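You operate a simulated robot arm through the tools that you are given. There is no shell and no other tool. Be economical: measure what you need, move in short steps, check, and stop when the job is done.

Carry out the task below with a simulated two-armed robot. There is one attempt and no reset: what you move stays moved.

Task
Paper-wrap the green bearing and put it in the PARCELS tray.
Fine: on the folding machine, one sheet; orange flap first, then the green flap.

It is judged by the outcome, as a careful person would: the job done as asked, and still so three seconds after it is handed in. It fails if anything else is knocked over, pushed out of place, dropped, spilled or broken. Flat cloth is picked up by pressing the open fingertips on it (5 to 10 N) and closing them slowly along it; thin cloth reads only 2 to 8 mm in the jaws.

Robot
Two 7-joint arms with two-finger parallel grippers on one trunk, on a base that drives. Base frame: it is fixed to the floor where the robot stands at the start and does not move with it; the origin is under the middle of the robot, x ahead of it, y to its left, z up. Units: mm, rad, N and s.
The left shoulder is at the start at [60, 189, 1253], the right one opposite. With the tool pointing down near the work surface each hand reaches from about 100 to 640 mm from the robot's upright axis, wherever it stands, measured 20 degrees to its own side. Places, roughly: folding machine [600, 200, 1000]; green flap [500, 200, 1000]; inside of the PARCELS tray [500, 500, 900]; orange flap [500, 300, 1000]; well of the folding machine [500, 200, 900]. Payload 3.43 kg a hand.
The TCP of each hand is the grasp point between the finger pads, 30 mm short of the fingertips. In the tool frame z runs along the fingers and y along their closing line. The gripper opens to 94 mm. The fingers are 28 mm wide and 10 mm thick; the gripper's body (50 by 96 mm) begins 55 mm behind the TCP.
Orientation is that of the tool frame in the base frame, as a unit quaternion [x, y, z, w]. With the fingers straight down and closing along the base's y, the tool's x points along the base's -x, its y along +y and its z along -z.

Tools
- The arms move only by the tool drive_tool. It takes "left_series", "right_series" or both (then of equal length, played together; a hand with none holds still); each is a list of rows, each a list of 2 entries, a list of its own where there are three numbers: the shift along the tool's x, y, z in mm, then the turn, a rotation vector about the tool's x, y, z in rad. In form: [[[dx, dy, dz], [wx, wy, wz]], ...]. A call has 1 to 12 rows; each row shifts and turns the commanded pose from where the row before left it, along the tool's axes as they then stand. "left_claw" and "right_claw" are, for a hand that has rows, the finger opening in mm, from 0 to 94, set as the call begins (left out, the last holds). Rows are played at 5 a second. More than 50 mm and 0.15 rad between two rows, or a gripper value outside its range, and nothing of the call is played. Where a pose cannot be reached the arm comes as near as it can. A force on the tool above 90 N (or 10 N above the force at the start of the call, whichever is more), or a blocked arm, ends the call early, and 0.2 s more pass. Each finger travels about 153 mm/s and halts on what it meets, pressing with about 31 N; the grip force reading is that of the motor and also rises with nothing between the fingers. The clock runs only during rows and for 0.2 s after the last one: add rows that do not move to give the fingers time. The reply holds the time, the measured pose of the TCP, the force on the tool along the base axes, the opening and the grip force, in the units named above and with some noise, with the torque about the TCP (base axes, N m) and any sound that the robot's microphone picked up.
- Cameras (640 x 400 px; columns grow to the right, rows downward): "scene" is now at [3.3, 2, 1788.6]; the picture's right is [0.04, -1.00, 0.00], its down [-0.88, -0.03, -0.48] and it looks along [0.48, 0.02, -0.88] (base axes); focal length 266 px, centre (320, 200). "left" rides on the left gripper at [76, -14, -102] in its tool frame; the picture's right is [0.18, 0.98, 0.00], its down [-0.75, 0.14, -0.64] and it looks along [-0.63, 0.12, 0.77] (tool axes); focal length 243 px, centre (320, 200). "right" rides on the right gripper at [76, 14, -103] in its tool frame; the picture's right is [-0.18, 0.98, 0.00], its down [-0.75, -0.14, -0.64] and it looks along [-0.63, -0.12, 0.77] (tool axes); focal length 243 px, centre (320, 200). There is no depth. A picture from a camera that has moved, and an enlarged one, comes with that camera's place and axes in the base frame and with its lens.
- capture(camera): a new picture of that camera. The clock stands still meanwhile.
- slide_trunk(by): slides the trunk up (or, below 0, down) by that many mm; the arms and the scene camera ride with it, the base frame stays. It gives what a move gives, with no picture.
- roll_base(legs): drives the robot by 1 to 6 legs, each [ahead, left, turn to the left] in mm, mm and rad, along the robot's own axes; the way and the turn of a leg run together, so that a leg with both is an arc; at most 1500 mm and 3.142 rad a leg. The arms and the cameras ride along, it lands a little off, and it stops where it bumps. It gives what a move gives.
- turn_head(pan, tilt): turns the head with the scene camera to pan (to the left, within 1.501 rad either way) and tilt (down, from -0.506 to 1.204), counted from straight ahead of the robot. It gives what a move gives.
- zoom(camera, box): a new picture of the part [left, top, right, bottom] of that camera's present view, enlarged. The clock stands still meanwhile.
- finish_job(): hands the job in; it is judged then, once.

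Go step by step. Nothing tells you exact positions but the pictures and the camera data: compare them with the known pose of the tool, close in by small moves and look again before you grip or let go. The budget is 120 turns and 92 pictures, counting those below and the enlarged ones. Unless the task says otherwise, let go and move clear before handing in, and close with one line.

The tools are called after "Call:" by a JSON object that holds its "method" and its "body". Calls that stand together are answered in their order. drive_tool: Moves the arms, as the interface text tells. Its arguments: {"type":"object","properties":{"left_series":{"type":"array","items":{"type":"array"}},"left_claw":{"type":"number"},"right_series":{"type":"array","items":{"type":"array"}},"right_claw":{"type":"number"}},"required":[]} The other tools are called the same way: slide_trunk (by) slides the trunk up or down; roll_base (legs) drives the base; turn_head (pan, tilt) turns the head that bears the scene camera; capture (camera) takes a picture; zoom (camera, box) takes an enlarged picture of a part of a camera's view; finish_job () hands the job in.

At the start:

```text
time_s: 0.0
left_tool_pos: [329.8, 247.6, 1262.0]
left_orientation: [0.001, 1.0, 0.001, 0.0]
left_force: [0.3, 0.0, -0.3]
left_wrist_torque: [0.02, 0.01, 0.0]
left_width: 93.9
left_gripper_force: 0.0
right_tool_pos: [344.5, -58.3, 1253.0]
right_orientation: [0.0, 1.0, 0.0, 0.001]
right_force: [-0.3, -0.3, 0.1]
right_wrist_torque: [-0.05, 0.03, 0.03]
right_width: 94.0
right_gripper_force: 0.0
trunk travel left (down, up): [-925.0, 65.0]
robot x, y, heading: [-2.9, -1.9, 0.0]
head pan, tilt: [0.037, 1.068]
```

scene: 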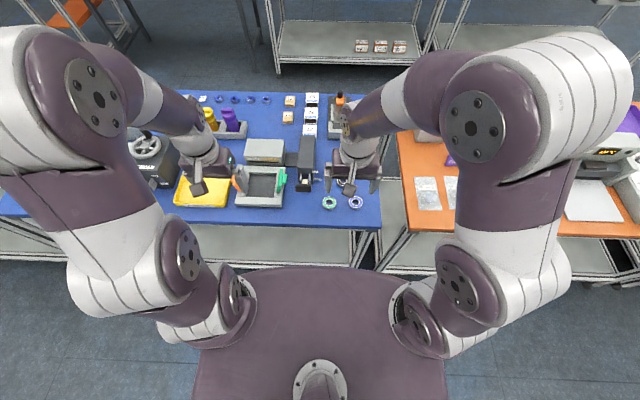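
right: 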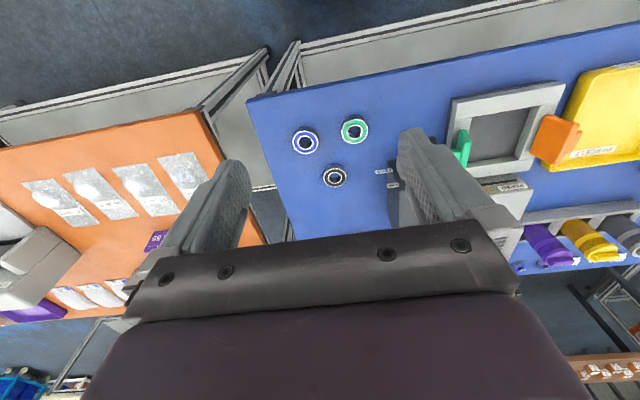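
left: 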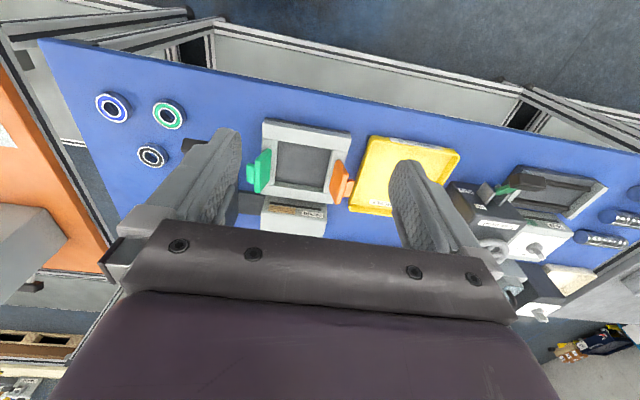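

I see the bench with the folding machine, the yellow tray and three bearings to the right. I'll zoom in on the machine and the bearings first.

Call:
{"method": "zoom", "body": {"camera": "scene", "box": [160, 80, 400, 230]}}

Call:
{"method": "zoom", "body": {"camera": "left", "box": [80, 80, 480, 260]}}

Call:
{"method": "zoom", "body": {"camera": "right", "box": [260, 60, 640, 280]}}

```text
2.67 times, centred on (280, 155) of scene
camera zoom: at [3.3, 2.0, 1788.6], right [0.04, -1.0, 0.0], down [-0.88, -0.03, -0.48], along [0.48, 0.02, -0.88], focal length 708 px, centre (427, 320)
```

zoom: 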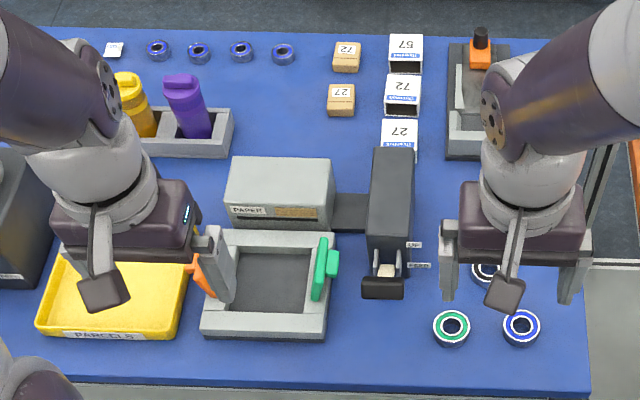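

```text
1.60 times, centred on (280, 170) of left
camera zoom: at [253.9, 233.6, 1364.1], right [-0.18, 0.98, 0.0], down [0.75, 0.14, 0.64], along [0.63, 0.12, -0.77], focal length 388 px, centre (384, 248)
```

zoom: 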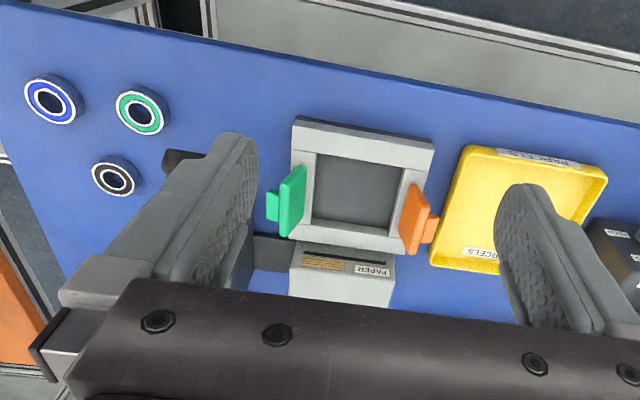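

```text
1.68 times, centred on (450, 170) of right
camera zoom: at [267.1, -42.6, 1356.3], right [0.18, 0.98, 0.0], down [0.75, -0.14, 0.64], along [0.63, -0.12, -0.77], focal length 409 px, centre (101, 250)
```

zoom: 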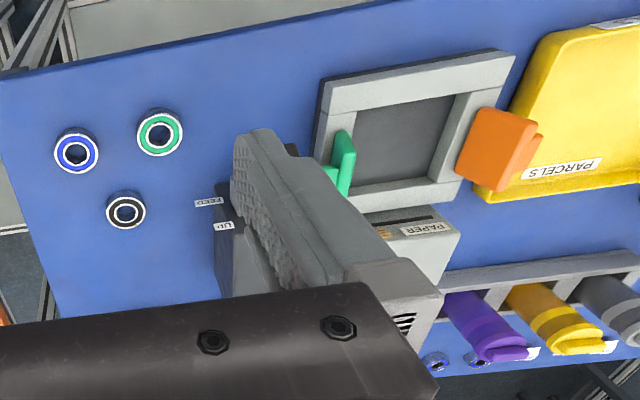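

The green bearing is at about [471, -13, 912]. I'll clear both hands out of the view to see the paper feeder and its lever.

Call:
{"method": "drive_tool", "body": {"left_series": [[[30, 40, 0], [0, 0, 0]], [[30, 40, 0], [0, 0, 0]], [[30, 40, 0], [0, 0, 0]], [[0, 40, 0], [0, 0, 0]]], "right_series": [[[30, -40, 0], [0, 0, 0]], [[30, -40, 0], [0, 0, 0]], [[30, -40, 0], [0, 0, 0]], [[0, -40, 0], [0, 0, 0]]]}}

Call:
{"method": "zoom", "body": {"camera": "scene", "box": [220, 120, 380, 220]}}

Call:
{"method": "capture", "body": {"camera": "scene"}}

```text
time_s: 1.0
left_tool_pos: [241.9, 411.1, 1262.6]
left_orientation: [0.0, 1.0, -0.001, -0.001]
left_force: [0.3, 0.1, -0.9]
left_wrist_torque: [-0.01, 0.02, 0.01]
left_width: 94.2
left_gripper_force: 0.1
right_tool_pos: [252.5, -218.1, 1254.8]
right_orientation: [0.0, 1.0, -0.002, -0.001]
right_force: [-0.3, 0.3, -0.3]
right_wrist_torque: [0.01, 0.0, -0.01]
right_width: 94.0
right_gripper_force: 0.1
trunk travel left (down, up): [-925.0, 65.0]
robot x, y, heading: [0.7, -1.4, -0.001]
head pan, tilt: [0.037, 1.068]
```

```text
4.00 times, centred on (300, 170) of scene
camera zoom: at [5.1, 3.5, 1788.5], right [0.04, -1.0, 0.0], down [-0.88, -0.03, -0.48], along [0.48, 0.02, -0.88], focal length 1062 px, centre (400, 320)
```

zoom: 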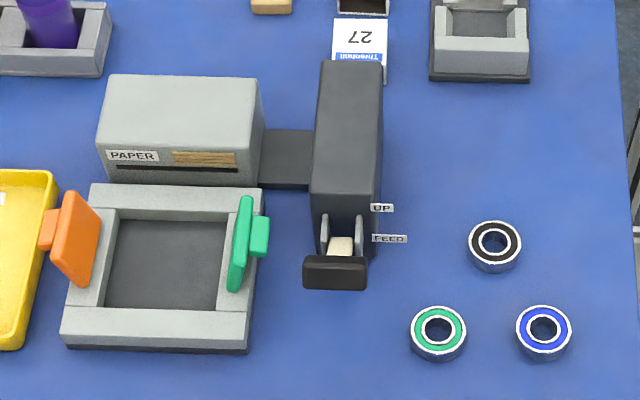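

```text
84 pictures are left
camera scene: at [5.1, 3.5, 1788.5], right [0.04, -1.0, 0.0], down [-0.88, -0.03, -0.48], along [0.48, 0.02, -0.88], focal length 266 px, centre (320, 200)
```

scene: 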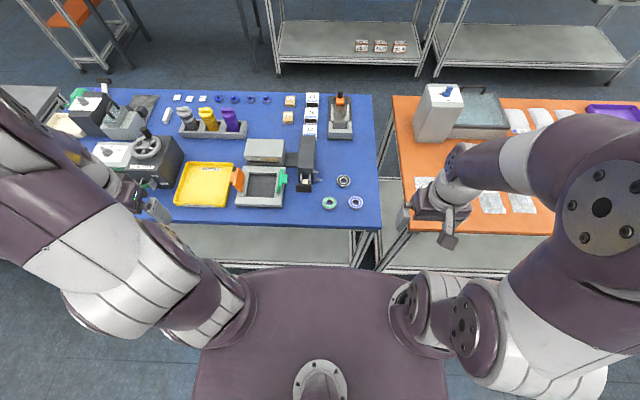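

The feeder lever sits at the front of the dark tower with UP and FEED labels. I'll get a low look at it with the right wrist camera, tilted up.

Call:
{"method": "drive_tool", "body": {"right_series": [[[7.5, 37, 23.6], [0, 0, 0]], [[7.5, 37, 23.6], [0, 0, 0]], [[7.5, 37, 23.6], [0, 0, 0]], [[7.5, 37, 23.6], [0, -0.12, 0]], [[7.5, 37, 23.6], [0, -0.12, 0]], [[7.5, 37, 23.6], [0, -0.12, 0]], [[7.5, 37, 23.6], [0, -0.12, 0]]]}}

Call:
{"method": "capture", "body": {"camera": "right"}}

```text
time_s: 2.1
left_tool_pos: [238.8, 409.4, 1263.2]
left_orientation: [0.0, 1.0, 0.0, 0.001]
left_force: [-0.9, 0.2, -0.3]
left_wrist_torque: [0.02, -0.03, -0.02]
left_width: 94.4
left_gripper_force: 0.0
right_tool_pos: [225.6, -70.6, 1168.6]
right_orientation: [-0.03, 0.997, -0.014, 0.074]
right_force: [-43.8, -1.3, 149.4]
right_wrist_torque: [0.64, 11.73, 0.31]
right_width: 94.0
right_gripper_force: 0.1
trunk travel left (down, up): [-925.0, 65.0]
robot x, y, heading: [-2.3, -0.9, -0.002]
head pan, tilt: [0.037, 1.068]
stopped in row 5 (right hand): the force on the tool passed its limit at 461 N (the readings are from after the stop); the commanded pose is now the measured one
```

```text
83 pictures are left
camera right: at [133.6, -58.5, 1257.0], right [0.13, 0.99, 0.0], down [0.66, -0.08, 0.75], along [0.74, -0.1, -0.66], focal length 243 px, centre (320, 200)
```

right: 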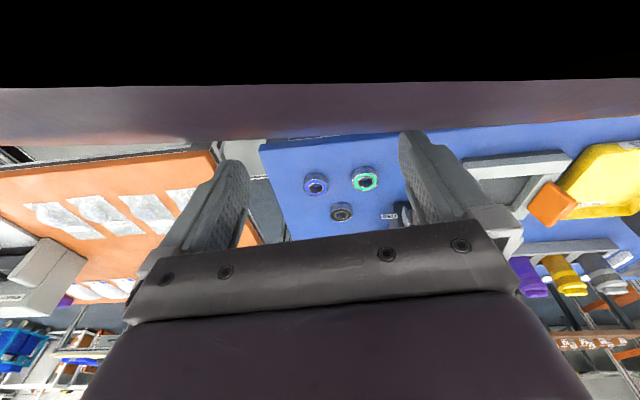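

The gripper met the robot's own trunk. I'll back off forward and up, then view from further ahead.

Call:
{"method": "drive_tool", "body": {"right_series": [[[-20, 0, -30], [0, 0, 0]], [[-45, 0, 0], [0, 0, 0]], [[-45, 0, 0], [0, 0, 0]], [[0, 40, 20], [0, -0.12, 0]], [[0, 40, 20], [0, -0.12, 0]], [[0, 40, 20], [0, -0.1, 0]]]}}

Call:
{"method": "capture", "body": {"camera": "right"}}

```text
time_s: 3.5
left_tool_pos: [243.1, 408.9, 1261.7]
left_orientation: [0.0, 1.0, 0.0, -0.001]
left_force: [0.5, 0.8, 0.3]
left_wrist_torque: [-0.02, 0.0, 0.0]
left_width: 93.8
left_gripper_force: 0.1
right_tool_pos: [340.8, 57.0, 1148.0]
right_orientation: [-0.032, 0.97, -0.008, 0.239]
right_force: [0.7, 0.7, -0.5]
right_wrist_torque: [-0.02, 0.0, -0.01]
right_width: 94.2
right_gripper_force: 0.0
trunk travel left (down, up): [-925.0, 65.0]
robot x, y, heading: [-0.9, -1.2, 0.003]
head pan, tilt: [0.037, 1.068]
```

```text
82 pictures are left
camera right: at [224.7, 67.2, 1203.5], right [0.1, 0.99, 0.05], down [0.38, -0.09, 0.92], along [0.92, -0.08, -0.38], focal length 243 px, centre (320, 200)
```

right: 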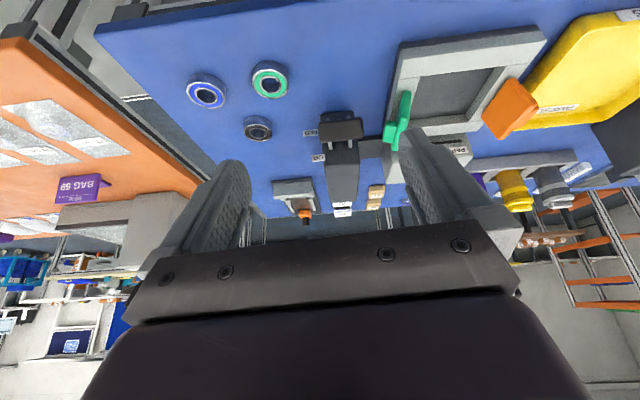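

Call:
{"method": "zoom", "body": {"camera": "right", "box": [220, 30, 540, 220]}}

Call:
{"method": "zoom", "body": {"camera": "right", "box": [290, 90, 410, 170]}}

```text
2.00 times, centred on (380, 125) of right
camera zoom: at [224.7, 67.2, 1203.5], right [0.1, 0.99, 0.05], down [0.38, -0.09, 0.92], along [0.92, -0.08, -0.38], focal length 485 px, centre (200, 350)
```

zoom: 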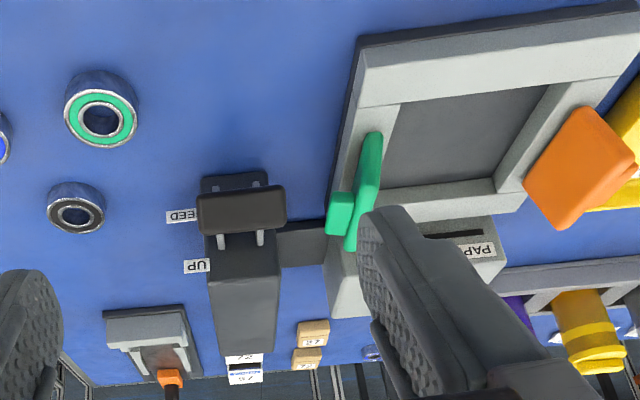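

```text
5.00 times, centred on (350, 130) of right
camera zoom: at [224.7, 67.2, 1203.5], right [0.1, 0.99, 0.05], down [0.38, -0.09, 0.92], along [0.92, -0.08, -0.38], focal length 1213 px, centre (170, 550)
```

zoom: 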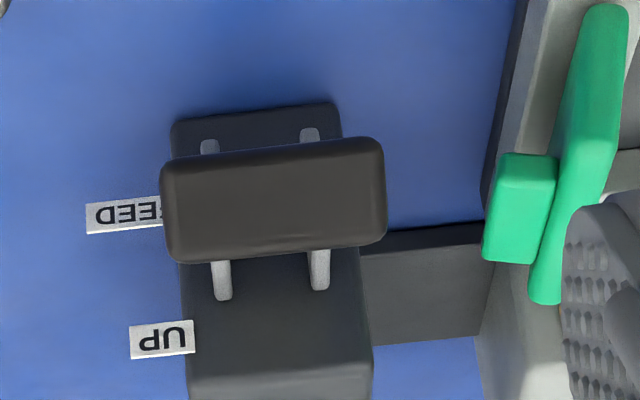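

The paddle handle is at about [477, 78, 1006] by the UP mark (z≈998), with FEED about 50 mm below. I'll straighten the right hand, close it and hover above the paddle.

Call:
{"method": "drive_tool", "body": {"right_series": [[[0, 0, 0], [-0.004, 0.121, 0.016]], [[0, 0, 0], [-0.004, 0.121, 0.016]], [[0, 0, 0], [-0.004, 0.121, 0.016]], [[0, 0, 0], [-0.004, 0.121, 0.016]], [[-34, 5, 14], [0, 0, 0]], [[-34, 5, 14], [0, 0, 0]], [[-34, 5, 14], [0, 0, 0]], [[-34, 6, 14], [0, 0, 0]]], "right_claw": 0}}

Call:
{"method": "capture", "body": {"camera": "right"}}

Call:
{"method": "zoom", "body": {"camera": "scene", "box": [220, 120, 380, 220]}}

```text
time_s: 5.3
left_tool_pos: [243.7, 408.6, 1261.7]
left_orientation: [0.0, 1.0, 0.0, -0.001]
left_force: [0.6, 0.3, -0.5]
left_wrist_torque: [0.04, 0.06, 0.03]
left_width: 94.0
left_gripper_force: 0.0
right_tool_pos: [477.7, 73.9, 1091.3]
right_orientation: [0.0, 1.0, 0.0, -0.002]
right_force: [0.3, 0.3, 0.0]
right_wrist_torque: [0.01, 0.02, 0.01]
right_width: 0.0
right_gripper_force: 31.1
trunk travel left (down, up): [-925.0, 65.0]
robot x, y, heading: [-3.1, 1.3, -0.003]
head pan, tilt: [0.037, 1.068]
```

```text
79 pictures are left
camera right: at [400.5, 89.0, 1193.7], right [0.18, 0.98, 0.0], down [0.76, -0.14, 0.64], along [0.63, -0.12, -0.77], focal length 243 px, centre (320, 200)
```

right: 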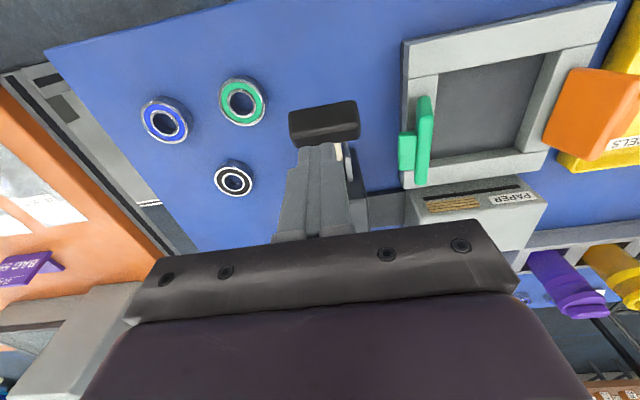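

```text
4.00 times, centred on (300, 170) of scene
camera zoom: at [5.9, 2.7, 1788.6], right [0.04, -1.0, 0.0], down [-0.88, -0.03, -0.48], along [0.48, 0.02, -0.88], focal length 1062 px, centre (400, 320)
```

zoom: 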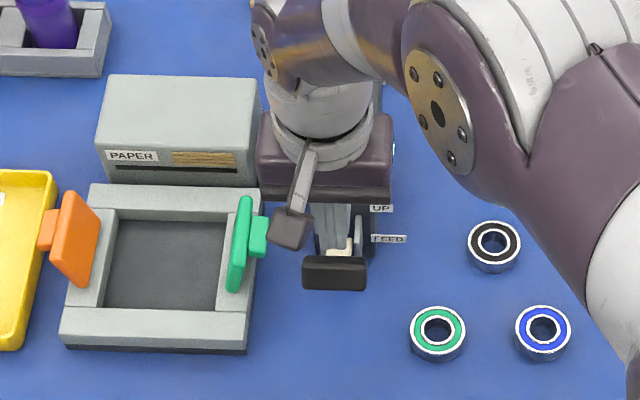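

The tip is over the paddle. I'll press it down in small steps.

Call:
{"method": "drive_tool", "body": {"right_series": [[[0, 4, 10], [0, 0, 0]], [[0, 0, 10], [0, 0, 0]], [[0, 0, 10], [0, 0, 0]], [[0, 0, 10], [0, 0, 0]], [[0, 0, 10], [0, 0, 0]], [[0, 0, 10], [0, 0, 0]], [[0, 0, 10], [0, 0, 0]]], "right_claw": 0}}

Call:
{"method": "capture", "body": {"camera": "right"}}

```text
time_s: 6.9
left_tool_pos: [241.6, 408.6, 1261.8]
left_orientation: [0.0, 1.0, 0.001, 0.0]
left_force: [-0.2, 0.1, -0.2]
left_wrist_torque: [-0.03, 0.02, 0.02]
left_width: 93.9
left_gripper_force: 0.1
right_tool_pos: [478.1, 79.1, 1022.4]
right_orientation: [0.0, 1.0, 0.0, -0.001]
right_force: [0.5, 0.4, 1.8]
right_wrist_torque: [-0.03, -0.04, 0.01]
right_width: 0.0
right_gripper_force: 30.9
trunk travel left (down, up): [-925.0, 65.0]
robot x, y, heading: [-0.5, -0.1, 0.002]
head pan, tilt: [0.037, 1.068]
```

```text
77 pictures are left
camera right: at [401.0, 95.2, 1124.6], right [0.18, 0.98, 0.0], down [0.75, -0.14, 0.64], along [0.63, -0.12, -0.77], focal length 243 px, centre (320, 200)
```

right: 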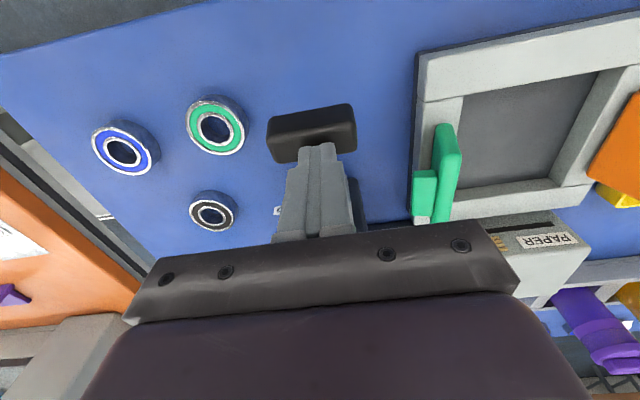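

It's being pressed with little resistance. Continuing down to FEED.

Call:
{"method": "drive_tool", "body": {"right_series": [[[0, 0, 10], [0, 0, 0]], [[0, 0, 10], [0, 0, 0]], [[0, 0, 8], [0, 0, 0]], [[0, 0, 0], [0, 0, 0]]]}}

Call:
{"method": "capture", "body": {"camera": "right"}}

```text
time_s: 7.9
left_tool_pos: [241.6, 409.3, 1263.4]
left_orientation: [0.0, 1.0, 0.0, 0.001]
left_force: [-0.4, 0.4, 0.6]
left_wrist_torque: [0.0, 0.0, 0.0]
left_width: 94.0
left_gripper_force: 0.1
right_tool_pos: [476.6, 78.8, 994.5]
right_orientation: [0.0, 1.0, 0.001, -0.001]
right_force: [-1.2, 0.6, 3.7]
right_wrist_torque: [0.02, 0.06, 0.01]
right_width: 0.0
right_gripper_force: 30.7
trunk travel left (down, up): [-925.0, 65.0]
robot x, y, heading: [1.4, 0.2, 0.001]
head pan, tilt: [0.037, 1.068]
```

```text
76 pictures are left
camera right: at [400.3, 95.4, 1097.4], right [0.18, 0.98, 0.0], down [0.75, -0.14, 0.64], along [0.63, -0.12, -0.77], focal length 243 px, centre (320, 200)
```

right: 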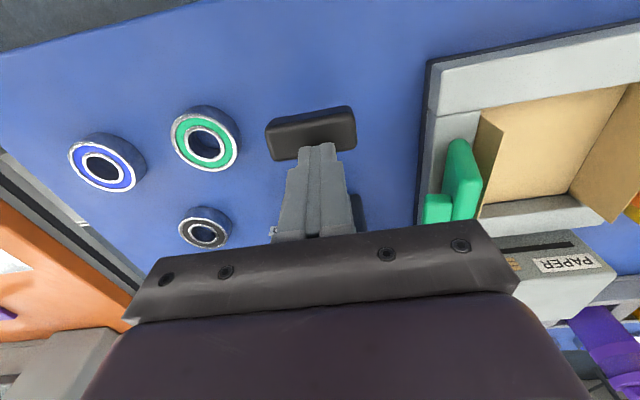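

One sheet came out. I'll lift off, go above the green bearing and look.

Call:
{"method": "drive_tool", "body": {"right_series": [[[0, 0, -40], [0, 0, 0]], [[0, 0, -45], [0, 0, 0]], [[0, -45, 0], [0, 0, 0]], [[0, -46, 0], [0, 0, 0]], [[0, 0, 0], [0, 0, 0]]]}}

Call:
{"method": "drive_tool", "body": {"right_series": [[[0, 0, 0], [0, 0, 0]], [[0, 0, 0], [0, 0, 0]]], "right_claw": 80}}

Call:
{"method": "capture", "body": {"camera": "right"}}

Call:
{"method": "zoom", "body": {"camera": "scene", "box": [220, 120, 380, 220]}}

```text
time_s: 9.1
left_tool_pos: [241.2, 410.7, 1261.4]
left_orientation: [0.0, 1.0, -0.001, -0.001]
left_force: [-0.7, 0.5, -0.3]
left_wrist_torque: [-0.08, 0.02, -0.02]
left_width: 93.8
left_gripper_force: 0.0
right_tool_pos: [480.5, -11.1, 1077.7]
right_orientation: [0.0, 1.0, -0.001, -0.001]
right_force: [0.5, -0.2, 0.2]
right_wrist_torque: [0.0, -0.03, -0.04]
right_width: 0.2
right_gripper_force: 31.1
trunk travel left (down, up): [-925.0, 65.0]
robot x, y, heading: [0.8, 0.4, 0.001]
head pan, tilt: [0.037, 1.068]
```

```text
time_s: 9.7
left_tool_pos: [241.6, 409.5, 1262.1]
left_orientation: [0.0, 1.0, 0.0, 0.0]
left_force: [0.4, 0.2, -0.3]
left_wrist_torque: [0.0, -0.01, 0.01]
left_width: 93.9
left_gripper_force: 0.1
right_tool_pos: [480.3, -10.7, 1078.2]
right_orientation: [0.0, 1.0, 0.0, 0.0]
right_force: [-0.5, -0.1, -0.2]
right_wrist_torque: [-0.01, -0.01, 0.01]
right_width: 80.1
right_gripper_force: 0.0
trunk travel left (down, up): [-925.0, 65.0]
robot x, y, heading: [-1.8, -2.4, -0.001]
head pan, tilt: [0.037, 1.068]
```

```text
75 pictures are left
camera right: at [402.7, 4.5, 1181.1], right [0.18, 0.98, 0.0], down [0.75, -0.14, 0.64], along [0.63, -0.12, -0.77], focal length 243 px, centre (320, 200)
```

right: 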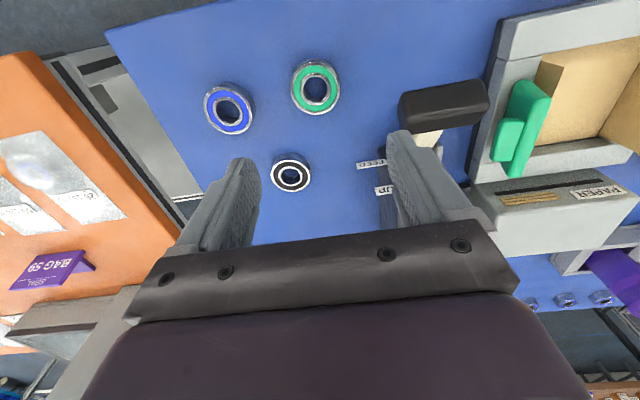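

```text
4.00 times, centred on (300, 170) of scene
camera zoom: at [3.0, 2.8, 1788.6], right [0.04, -1.0, 0.0], down [-0.88, -0.03, -0.48], along [0.48, 0.02, -0.88], focal length 1062 px, centre (400, 320)
```

zoom: 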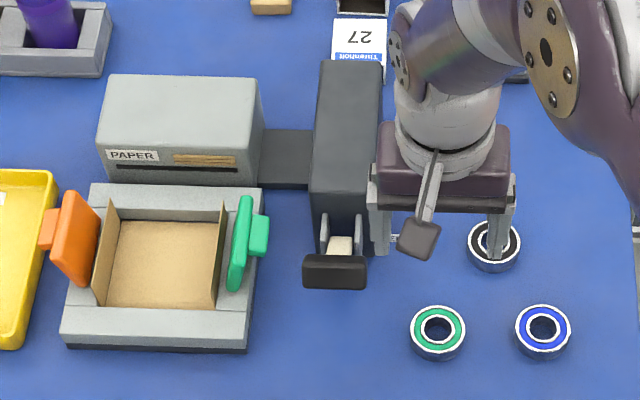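

The paddle sprang back and a single sheet lines the well, its sides standing up. Fingers should close along x for room between the flaps, so I'll turn the right hand by 90° above the bearing.

Call:
{"method": "drive_tool", "body": {"right_series": [[[0, 0, 0], [0, 0, -0.1428]], [[0, 0, 0], [0, 0, -0.1428]], [[0, 0, 0], [0, 0, -0.1428]], [[0, 0, 0], [0, 0, -0.1428]], [[0, 0, 0], [0, 0, -0.1428]], [[0, 0, 0], [0, 0, -0.1428]], [[0, 0, 0], [0, 0, -0.1428]], [[0, 0, 0], [0, 0, -0.1428]], [[0, 0, 0], [0, 0, -0.1428]], [[0, 0, 0], [0, 0, -0.1428]], [[0, 0, 0], [0, 0, -0.1428]], [[0, 0, 0], [0, 0, 0]]], "right_claw": 76}}

Call:
{"method": "capture", "body": {"camera": "right"}}

```text
time_s: 12.3
left_tool_pos: [241.6, 409.5, 1263.6]
left_orientation: [-0.001, 1.0, 0.0, 0.0]
left_force: [0.1, -0.9, -0.9]
left_wrist_torque: [0.02, 0.02, 0.0]
left_width: 93.9
left_gripper_force: 0.1
right_tool_pos: [476.0, -11.1, 1078.9]
right_orientation: [0.709, -0.706, -0.001, 0.001]
right_force: [-0.9, -0.2, -0.4]
right_wrist_torque: [0.01, -0.01, -0.02]
right_width: 76.0
right_gripper_force: 0.0
trunk travel left (down, up): [-925.0, 65.0]
robot x, y, heading: [-0.4, -1.0, -0.0]
head pan, tilt: [0.037, 1.068]
```

```text
73 pictures are left
camera right: at [461.2, -86.3, 1181.5], right [-0.98, 0.18, 0.0], down [0.14, 0.75, 0.64], along [0.12, 0.63, -0.77], focal length 243 px, centre (320, 200)
```

right: 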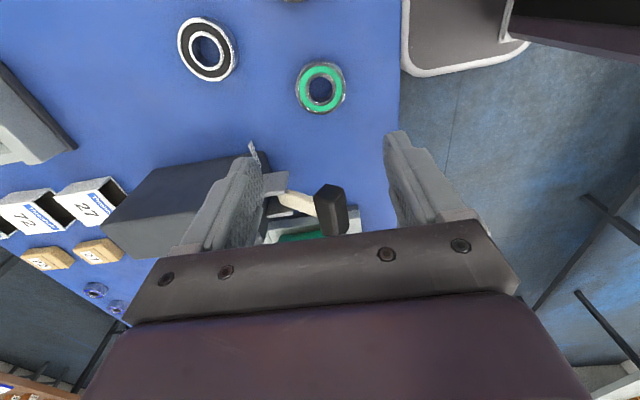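

Bearing at about [474, -14]. Descending most of the way and checking.

Call:
{"method": "drive_tool", "body": {"right_series": [[[3, 2, 43], [0, 0, 0]], [[0, 0, 43], [0, 0, 0]], [[0, 0, 43], [0, 0, 0]], [[0, 0, 0], [0, 0, 0]]]}}

Call:
{"method": "capture", "body": {"camera": "right"}}

```text
time_s: 13.3
left_tool_pos: [241.4, 409.3, 1263.0]
left_orientation: [0.0, 1.0, -0.001, 0.0]
left_force: [-0.7, -0.3, 0.5]
left_wrist_torque: [-0.03, -0.02, 0.0]
left_width: 94.0
left_gripper_force: 0.0
right_tool_pos: [474.2, -14.0, 947.6]
right_orientation: [-0.707, 0.707, 0.002, 0.0]
right_force: [0.5, -0.2, 0.2]
right_wrist_torque: [-0.02, 0.0, -0.04]
right_width: 76.0
right_gripper_force: 0.0
trunk travel left (down, up): [-925.0, 65.0]
robot x, y, heading: [-1.4, 0.5, 0.001]
head pan, tilt: [0.037, 1.068]
```

```text
72 pictures are left
camera right: at [457.8, -88.5, 1050.0], right [-0.98, 0.18, 0.0], down [0.14, 0.75, 0.64], along [0.12, 0.63, -0.77], focal length 243 px, centre (320, 200)
```

right: 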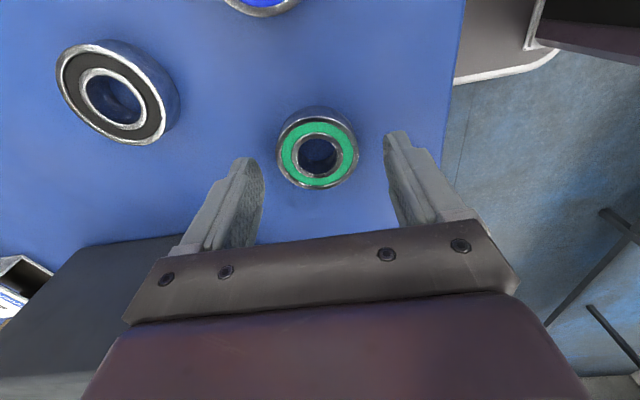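

Centred between the fingers. Descending the last bit gently.

Call:
{"method": "drive_tool", "body": {"right_series": [[[0, 1, 8], [0, 0, 0]], [[0, 0, 8], [0, 0, 0]], [[0, 0, 5], [0, 0, 0]], [[0, 0, 3], [0, 0, 0]], [[0, 0, 0], [0, 0, 0]]]}}

Call:
{"method": "capture", "body": {"camera": "right"}}

```text
time_s: 14.5
left_tool_pos: [237.8, 407.5, 1264.4]
left_orientation: [0.0, 1.0, 0.001, 0.002]
left_force: [0.1, 0.2, -0.5]
left_wrist_torque: [0.01, -0.02, 0.01]
left_width: 94.0
left_gripper_force: 0.1
right_tool_pos: [473.5, -13.1, 930.6]
right_orientation: [-0.707, 0.707, -0.001, 0.003]
right_force: [2.5, -5.3, 61.2]
right_wrist_torque: [-0.7, 2.49, 0.33]
right_width: 74.5
right_gripper_force: 0.0
trunk travel left (down, up): [-925.0, 65.0]
robot x, y, heading: [3.4, -0.5, 0.002]
head pan, tilt: [0.037, 1.068]
```

```text
71 pictures are left
camera right: at [456.7, -89.1, 1032.4], right [-0.98, 0.18, -0.01], down [0.14, 0.75, 0.65], along [0.12, 0.63, -0.76], focal length 243 px, centre (320, 200)
```

right: 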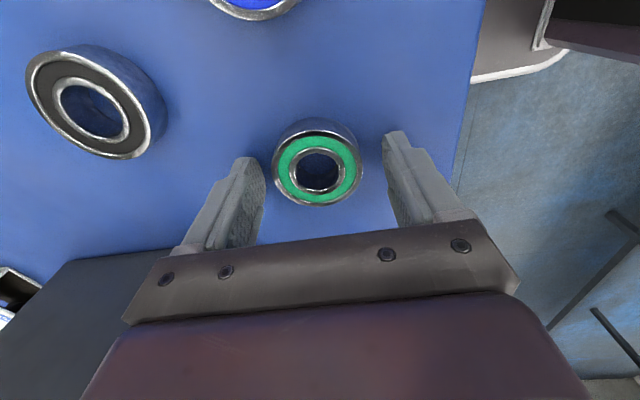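

The tips touch the table (surface ≈ z 900). Raise 4 mm and close.

Call:
{"method": "drive_tool", "body": {"right_series": [[[0, 0, -6], [0, 0, 0]], [[0, 0, -2], [0, 0, 0]]]}}

Call:
{"method": "drive_tool", "body": {"right_series": [[[0, 0, 0], [0, 0, 0]], [[0, 0, 0], [0, 0, 0]], [[0, 0, 0], [0, 0, 0]]], "right_claw": 40}}

Call:
{"method": "capture", "body": {"camera": "right"}}

```text
time_s: 15.1
left_tool_pos: [241.2, 409.0, 1261.0]
left_orientation: [0.0, 1.0, 0.0, -0.001]
left_force: [0.2, 0.9, 0.3]
left_wrist_torque: [-0.03, 0.03, -0.03]
left_width: 94.1
left_gripper_force: 0.1
right_tool_pos: [468.8, -16.5, 930.4]
right_orientation: [-0.707, 0.707, 0.002, -0.004]
right_force: [0.2, 0.1, 0.1]
right_wrist_torque: [0.01, 0.04, 0.0]
right_width: 76.2
right_gripper_force: 0.0
trunk travel left (down, up): [-925.0, 65.0]
robot x, y, heading: [1.2, 3.4, -0.001]
head pan, tilt: [0.037, 1.068]
```

```text
time_s: 15.9
left_tool_pos: [242.1, 407.9, 1263.2]
left_orientation: [0.0, 1.0, 0.0, 0.0]
left_force: [0.3, 0.2, 0.9]
left_wrist_torque: [0.0, -0.01, 0.01]
left_width: 94.3
left_gripper_force: 0.0
right_tool_pos: [472.9, -15.4, 933.9]
right_orientation: [-0.707, 0.707, 0.001, -0.001]
right_force: [0.0, 0.7, -0.5]
right_wrist_torque: [-0.01, 0.03, 0.0]
right_width: 50.9
right_gripper_force: 31.3
trunk travel left (down, up): [-925.0, 65.0]
robot x, y, heading: [0.2, -0.9, 0.002]
head pan, tilt: [0.037, 1.068]
```

```text
70 pictures are left
camera right: at [457.8, -90.1, 1035.7], right [-0.98, 0.18, 0.0], down [0.14, 0.75, 0.64], along [0.12, 0.63, -0.77], focal length 243 px, centre (320, 200)
```

right: 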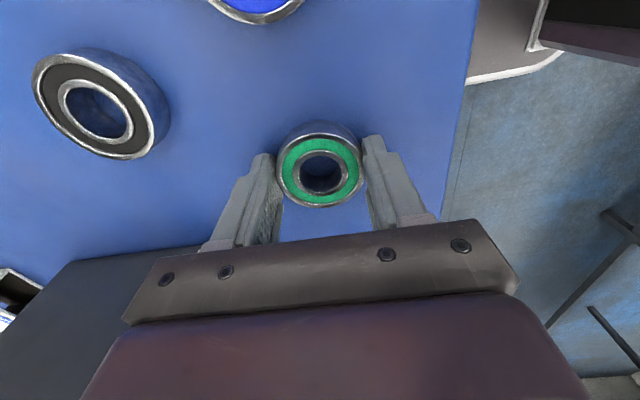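

Bearing gripped (51 mm). Lifting straight up and viewing.

Call:
{"method": "drive_tool", "body": {"right_series": [[[0, 0, -20], [0, 0, 0]], [[0, 0, -45], [0, 0, 0]], [[0, 0, -45], [0, 0, 0]], [[0, 0, -45], [0, 0, 0]], [[0, 0, -45], [0, 0, 0]]]}}

Call:
{"method": "capture", "body": {"camera": "right"}}

Call:
{"method": "zoom", "body": {"camera": "scene", "box": [200, 140, 320, 215]}}

```text
time_s: 17.1
left_tool_pos: [240.4, 407.8, 1263.5]
left_orientation: [0.0, 1.0, 0.0, 0.001]
left_force: [0.4, 0.3, 0.3]
left_wrist_torque: [-0.01, 0.02, -0.02]
left_width: 93.7
left_gripper_force: 0.0
right_tool_pos: [471.1, -14.8, 1136.0]
right_orientation: [0.707, -0.707, -0.001, 0.001]
right_force: [-0.7, -0.2, -1.9]
right_wrist_torque: [-0.02, -0.02, 0.01]
right_width: 50.7
right_gripper_force: 30.9
trunk travel left (down, up): [-925.0, 65.0]
robot x, y, heading: [0.9, 1.0, -0.0]
head pan, tilt: [0.037, 1.068]
```

```text
69 pictures are left
camera right: at [456.1, -90.4, 1238.3], right [-0.98, 0.18, 0.0], down [0.14, 0.75, 0.64], along [0.12, 0.63, -0.77], focal length 243 px, centre (320, 200)
```

right: 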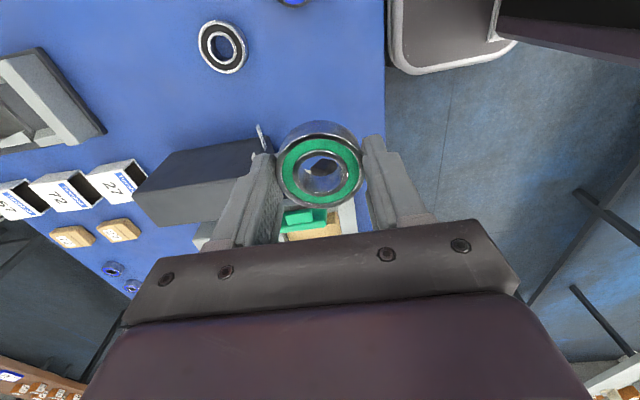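

```text
5.33 times, centred on (260, 178) of scene
camera zoom: at [1.8, 1.9, 1788.5], right [0.04, -1.0, 0.0], down [-0.88, -0.03, -0.48], along [0.48, 0.02, -0.88], focal length 1416 px, centre (640, 320)
```

zoom: 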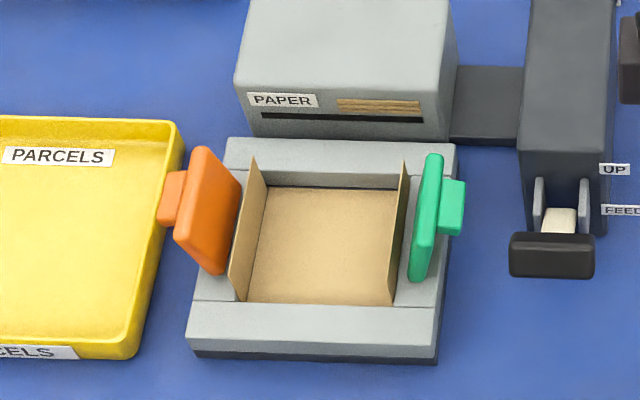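

The machine is far to the left of the right hand, so I'll drive the base about 220 mm left, carrying the bearing high over everything.

Call:
{"method": "roll_base", "body": {"legs": [[0, 220, 0]]}}

Call:
{"method": "capture", "body": {"camera": "scene"}}

Call:
{"method": "capture", "body": {"camera": "right"}}

```text
time_s: 18.8
left_tool_pos: [239.6, 628.5, 1263.5]
left_orientation: [-0.003, 1.0, 0.001, 0.0]
left_force: [0.2, 0.5, -0.7]
left_wrist_torque: [0.03, 0.01, 0.0]
left_width: 94.1
left_gripper_force: 0.0
right_tool_pos: [471.8, 206.7, 1134.6]
right_orientation: [0.709, -0.705, -0.001, 0.0]
right_force: [-1.2, 0.1, -1.4]
right_wrist_torque: [0.02, 0.02, -0.04]
right_width: 50.7
right_gripper_force: 31.1
trunk travel left (down, up): [-925.0, 65.0]
robot x, y, heading: [-5.6, 221.9, 0.008]
head pan, tilt: [0.037, 1.068]
```

```text
67 pictures are left
camera scene: at [3.0, 220.0, 1788.6], right [0.04, -1.0, 0.0], down [-0.88, -0.04, -0.48], along [0.48, 0.02, -0.88], focal length 266 px, centre (320, 200)
```

scene: 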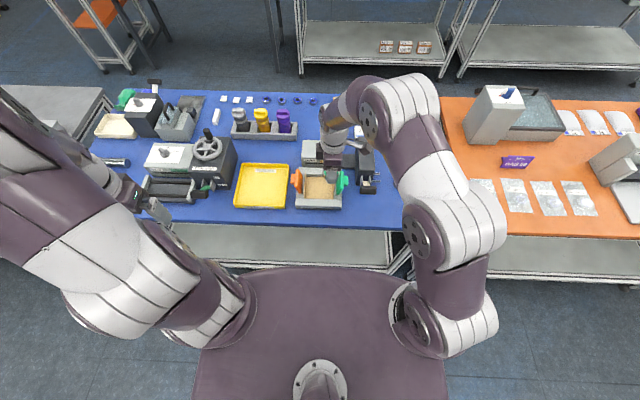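

```text
66 pictures are left
camera right: at [457.4, 131.1, 1237.2], right [-0.98, 0.18, 0.0], down [0.14, 0.75, 0.64], along [0.11, 0.63, -0.77], focal length 243 px, centre (320, 200)
```

right: 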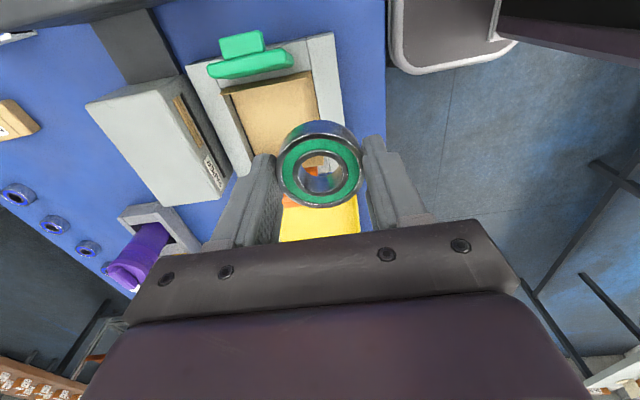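

Call:
{"method": "zoom", "body": {"camera": "scene", "box": [270, 140, 390, 215]}}

Call:
{"method": "zoom", "body": {"camera": "right", "box": [180, 10, 400, 150]}}

```text
5.33 times, centred on (330, 178) of scene
camera zoom: at [3.0, 220.0, 1788.6], right [0.04, -1.0, 0.0], down [-0.88, -0.04, -0.48], along [0.48, 0.02, -0.88], focal length 1416 px, centre (267, 320)
```

zoom: 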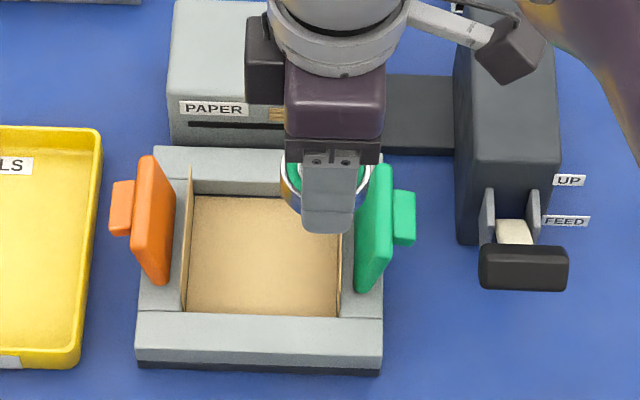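

```text
2.86 times, centred on (290, 80) of right
camera zoom: at [457.4, 131.1, 1237.2], right [-0.98, 0.18, 0.0], down [0.14, 0.75, 0.64], along [0.11, 0.63, -0.77], focal length 693 px, centre (406, 543)
```

zoom: 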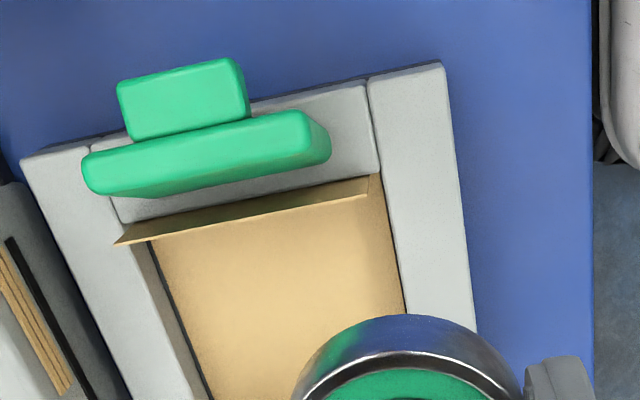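

The well's centre looks to be near [540, 247]. I'll hover there high up and check.

Call:
{"method": "drive_tool", "body": {"right_series": [[[-20, -34, 0], [0, 0, 0]], [[-20, -34, 0], [0, 0, 0]], [[0, 0, 0], [0, 0, 0]]]}}

Call:
{"method": "capture", "body": {"camera": "right"}}

Call:
{"method": "zoom", "body": {"camera": "scene", "box": [270, 140, 390, 215]}}

```text
time_s: 19.6
left_tool_pos: [238.8, 631.7, 1262.6]
left_orientation: [-0.002, 1.0, 0.0, 0.0]
left_force: [0.4, 0.3, -0.1]
left_wrist_torque: [-0.01, -0.02, -0.02]
left_width: 94.1
left_gripper_force: 0.0
right_tool_pos: [538.8, 249.1, 1135.3]
right_orientation: [0.709, -0.705, -0.001, 0.0]
right_force: [-0.6, -0.7, -2.2]
right_wrist_torque: [-0.04, -0.05, -0.05]
right_width: 50.8
right_gripper_force: 31.0
trunk travel left (down, up): [-925.0, 65.0]
robot x, y, heading: [-0.4, 220.5, 0.003]
head pan, tilt: [0.037, 1.068]
```

```text
63 pictures are left
camera right: at [524.4, 174.9, 1237.5], right [-0.98, 0.18, 0.0], down [0.14, 0.75, 0.64], along [0.11, 0.63, -0.77], focal length 243 px, centre (320, 200)
```

right: 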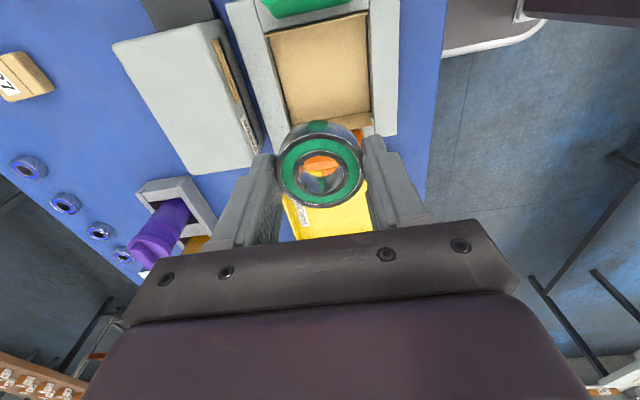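

```text
5.33 times, centred on (330, 178) of scene
camera zoom: at [1.3, 224.1, 1788.6], right [0.04, -1.0, 0.0], down [-0.88, -0.04, -0.48], along [0.48, 0.02, -0.88], focal length 1416 px, centre (267, 320)
```

zoom: 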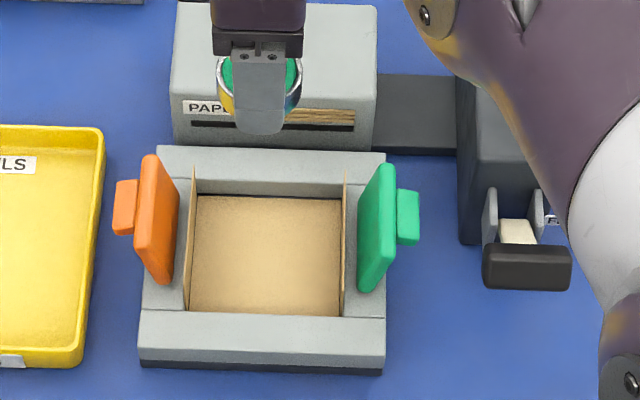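

Accounting for rail occlusion, the well's centre is about [530, 247]. I'll shift there and descend partway.

Call:
{"method": "drive_tool", "body": {"right_series": [[[2, 9, 40], [0, 0, 0]], [[0, 0, 40], [0, 0, 0]], [[0, 0, 40], [0, 0, 0]], [[0, 0, 0], [0, 0, 0]]]}}

Call:
{"method": "capture", "body": {"camera": "right"}}

Call:
{"method": "zoom", "body": {"camera": "scene", "box": [270, 140, 390, 215]}}

```text
time_s: 20.6
left_tool_pos: [239.7, 631.1, 1263.4]
left_orientation: [-0.002, 1.0, 0.0, 0.001]
left_force: [0.8, -0.1, -0.1]
left_wrist_torque: [0.03, -0.01, 0.0]
left_width: 94.0
left_gripper_force: 0.1
right_tool_pos: [533.5, 245.9, 1011.4]
right_orientation: [0.709, -0.705, -0.001, 0.001]
right_force: [-0.2, -0.2, -0.8]
right_wrist_torque: [-0.02, -0.01, 0.0]
right_width: 50.8
right_gripper_force: 31.0
trunk travel left (down, up): [-925.0, 65.0]
robot x, y, heading: [2.7, 220.9, 0.002]
head pan, tilt: [0.037, 1.068]
```

```text
61 pictures are left
camera right: at [518.3, 171.4, 1113.5], right [-0.98, 0.18, 0.0], down [0.14, 0.75, 0.64], along [0.11, 0.63, -0.77], focal length 243 px, centre (320, 200)
```

right: 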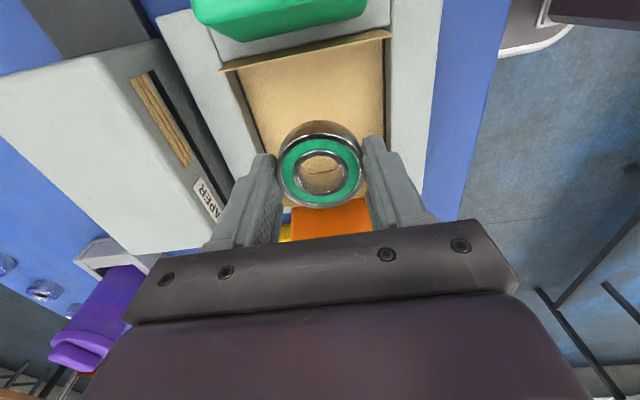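

```text
5.33 times, centred on (330, 178) of scene
camera zoom: at [2.9, 223.2, 1788.6], right [0.04, -1.0, 0.0], down [-0.88, -0.04, -0.48], along [0.48, 0.02, -0.88], focal length 1416 px, centre (267, 320)
```

zoom: 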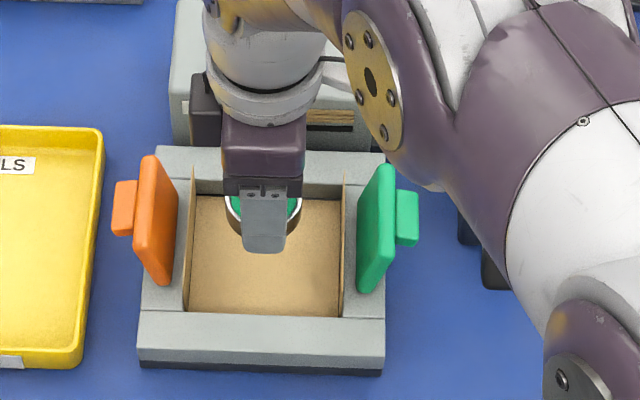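

Centred well. Lowering to just above the floor.

Call:
{"method": "drive_tool", "body": {"right_series": [[[0, 0, 25], [0, 0, 0]], [[0, 0, 25], [0, 0, 0]], [[0, 0, 12], [0, 0, 0]], [[0, 0, 0], [0, 0, 0]]]}}

Call:
{"method": "capture", "body": {"camera": "right"}}

```text
time_s: 21.6
left_tool_pos: [239.6, 632.0, 1262.4]
left_orientation: [-0.004, 1.0, 0.0, 0.0]
left_force: [0.6, 0.3, 0.0]
left_wrist_torque: [-0.01, 0.01, -0.01]
left_width: 94.0
left_gripper_force: 0.0
right_tool_pos: [531.4, 246.7, 952.8]
right_orientation: [0.708, -0.706, -0.001, 0.0]
right_force: [0.2, -0.7, -1.7]
right_wrist_torque: [0.02, 0.0, 0.01]
right_width: 50.8
right_gripper_force: 31.4
trunk travel left (down, up): [-925.0, 65.0]
robot x, y, heading: [1.2, 217.2, 0.006]
head pan, tilt: [0.037, 1.068]
```

```text
59 pictures are left
camera right: at [515.7, 171.0, 1054.8], right [-0.98, 0.18, 0.0], down [0.14, 0.75, 0.64], along [0.11, 0.63, -0.77], focal length 243 px, centre (320, 200)
```

right: 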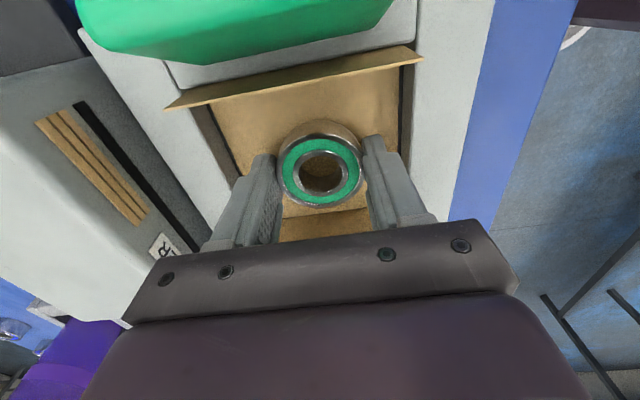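

Still clear. Small steps down until contact.

Call:
{"method": "drive_tool", "body": {"right_series": [[[0, 0, 4], [0, 0, 0]], [[0, 0, 3], [0, 0, 0]], [[0, 0, 0], [0, 0, 0]]]}}

Call:
{"method": "drive_tool", "body": {"right_series": [[[0, 0, 3], [0, 0, 0]], [[0, 0, 0], [0, 0, 0]]]}}

Call:
{"method": "drive_tool", "body": {"right_series": [[[0, 0, 2], [0, 0, 0]], [[0, 0, 0], [0, 0, 0]]]}}

```text
time_s: 22.4
left_tool_pos: [239.8, 631.3, 1262.8]
left_orientation: [-0.003, 1.0, 0.001, 0.0]
left_force: [-0.3, -0.1, 0.2]
left_wrist_torque: [0.02, -0.01, -0.02]
left_width: 94.0
left_gripper_force: 0.0
right_tool_pos: [530.4, 247.1, 944.3]
right_orientation: [0.709, -0.705, 0.0, 0.0]
right_force: [0.6, 0.2, -1.0]
right_wrist_torque: [0.01, -0.04, 0.01]
right_width: 50.8
right_gripper_force: 31.1
trunk travel left (down, up): [-925.0, 65.0]
robot x, y, heading: [-1.3, 222.9, 0.006]
head pan, tilt: [0.037, 1.068]
```

```text
time_s: 23.0
left_tool_pos: [238.1, 631.1, 1262.8]
left_orientation: [-0.003, 1.0, 0.0, 0.0]
left_force: [0.6, 0.6, 0.5]
left_wrist_torque: [0.0, 0.0, -0.04]
left_width: 94.1
left_gripper_force: 0.0
right_tool_pos: [530.1, 245.5, 943.9]
right_orientation: [0.709, -0.705, 0.0, -0.001]
right_force: [0.6, 0.9, 13.1]
right_wrist_torque: [-0.23, 0.16, 0.02]
right_width: 51.0
right_gripper_force: 30.6
trunk travel left (down, up): [-925.0, 65.0]
robot x, y, heading: [-0.7, 218.4, 0.001]
head pan, tilt: [0.037, 1.068]
```

```text
time_s: 23.6
left_tool_pos: [238.2, 630.1, 1263.7]
left_orientation: [-0.003, 1.0, 0.0, 0.001]
left_force: [0.0, 0.4, 0.3]
left_wrist_torque: [0.02, 0.01, 0.03]
left_width: 94.0
left_gripper_force: 0.1
right_tool_pos: [531.6, 245.9, 942.9]
right_orientation: [0.708, -0.706, 0.0, -0.002]
right_force: [7.8, 0.0, 27.1]
right_wrist_torque: [-0.08, 0.38, -0.08]
right_width: 50.9
right_gripper_force: 31.1
trunk travel left (down, up): [-925.0, 65.0]
robot x, y, heading: [1.9, 222.1, 0.003]
head pan, tilt: [0.037, 1.068]
```

The bearing rests on the paper. I'll relieve the pressure and open slightly.

Call:
{"method": "drive_tool", "body": {"right_series": [[[0, 0, -2], [0, 0, 0]]]}}

Call:
{"method": "drive_tool", "body": {"right_series": [[[0, 0, 0], [0, 0, 0]], [[0, 0, 0], [0, 0, 0]]], "right_claw": 64}}

Call:
{"method": "drive_tool", "body": {"right_series": [[[0, 0, -15], [0, 0, 0]], [[0, 0, -40], [0, 0, 0]], [[0, 0, -45], [0, 0, 0]], [[0, 0, -45], [0, 0, 0]], [[0, 0, -45], [0, 0, 0]]]}}

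Call:
{"method": "capture", "body": {"camera": "right"}}

```text
time_s: 24.0
left_tool_pos: [238.8, 629.7, 1262.0]
left_orientation: [-0.002, 1.0, 0.001, 0.0]
left_force: [1.2, -0.3, 0.0]
left_wrist_torque: [-0.02, -0.01, 0.03]
left_width: 93.9
left_gripper_force: 0.0
right_tool_pos: [531.7, 246.4, 942.6]
right_orientation: [0.709, -0.705, 0.0, 0.0]
right_force: [9.6, 1.1, 15.9]
right_wrist_torque: [0.15, -0.5, 0.0]
right_width: 50.9
right_gripper_force: 31.0
trunk travel left (down, up): [-925.0, 65.0]
robot x, y, heading: [-0.4, 220.2, 0.002]
head pan, tilt: [0.037, 1.068]
```

```text
time_s: 24.6
left_tool_pos: [235.5, 630.7, 1262.6]
left_orientation: [-0.003, 1.0, 0.0, 0.001]
left_force: [-0.3, 0.2, 0.5]
left_wrist_torque: [-0.02, -0.03, -0.01]
left_width: 94.3
left_gripper_force: 0.1
right_tool_pos: [526.5, 247.1, 942.3]
right_orientation: [0.708, -0.706, -0.001, 0.002]
right_force: [-7.5, 2.9, 10.5]
right_wrist_torque: [0.22, -0.13, 0.22]
right_width: 60.0
right_gripper_force: 0.0
trunk travel left (down, up): [-925.0, 65.0]
robot x, y, heading: [-0.1, 220.1, 0.007]
head pan, tilt: [0.037, 1.068]
```

```text
time_s: 25.8
left_tool_pos: [237.7, 631.4, 1262.3]
left_orientation: [-0.003, 1.0, 0.0, 0.001]
left_force: [0.2, -0.3, -0.1]
left_wrist_torque: [-0.03, 0.0, -0.02]
left_width: 94.1
left_gripper_force: 0.1
right_tool_pos: [526.1, 242.7, 1132.8]
right_orientation: [0.709, -0.705, -0.001, 0.001]
right_force: [-1.1, -0.5, 0.5]
right_wrist_torque: [0.01, 0.01, 0.01]
right_width: 64.3
right_gripper_force: 0.0
trunk travel left (down, up): [-925.0, 65.0]
robot x, y, heading: [0.8, 218.8, 0.0]
head pan, tilt: [0.037, 1.068]
```

```text
58 pictures are left
camera right: at [510.9, 167.5, 1235.4], right [-0.98, 0.18, 0.0], down [0.14, 0.75, 0.64], along [0.11, 0.63, -0.77], focal length 243 px, centre (320, 200)
```

right: 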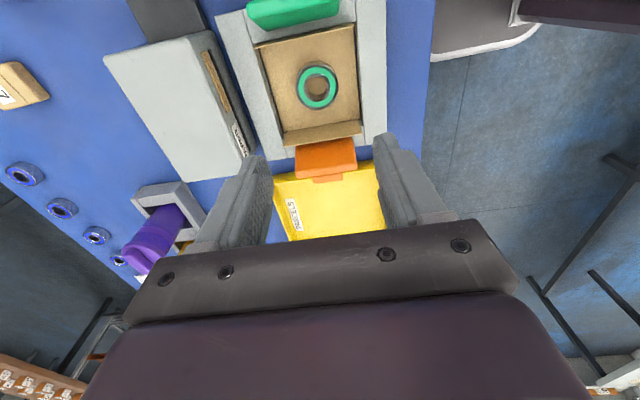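

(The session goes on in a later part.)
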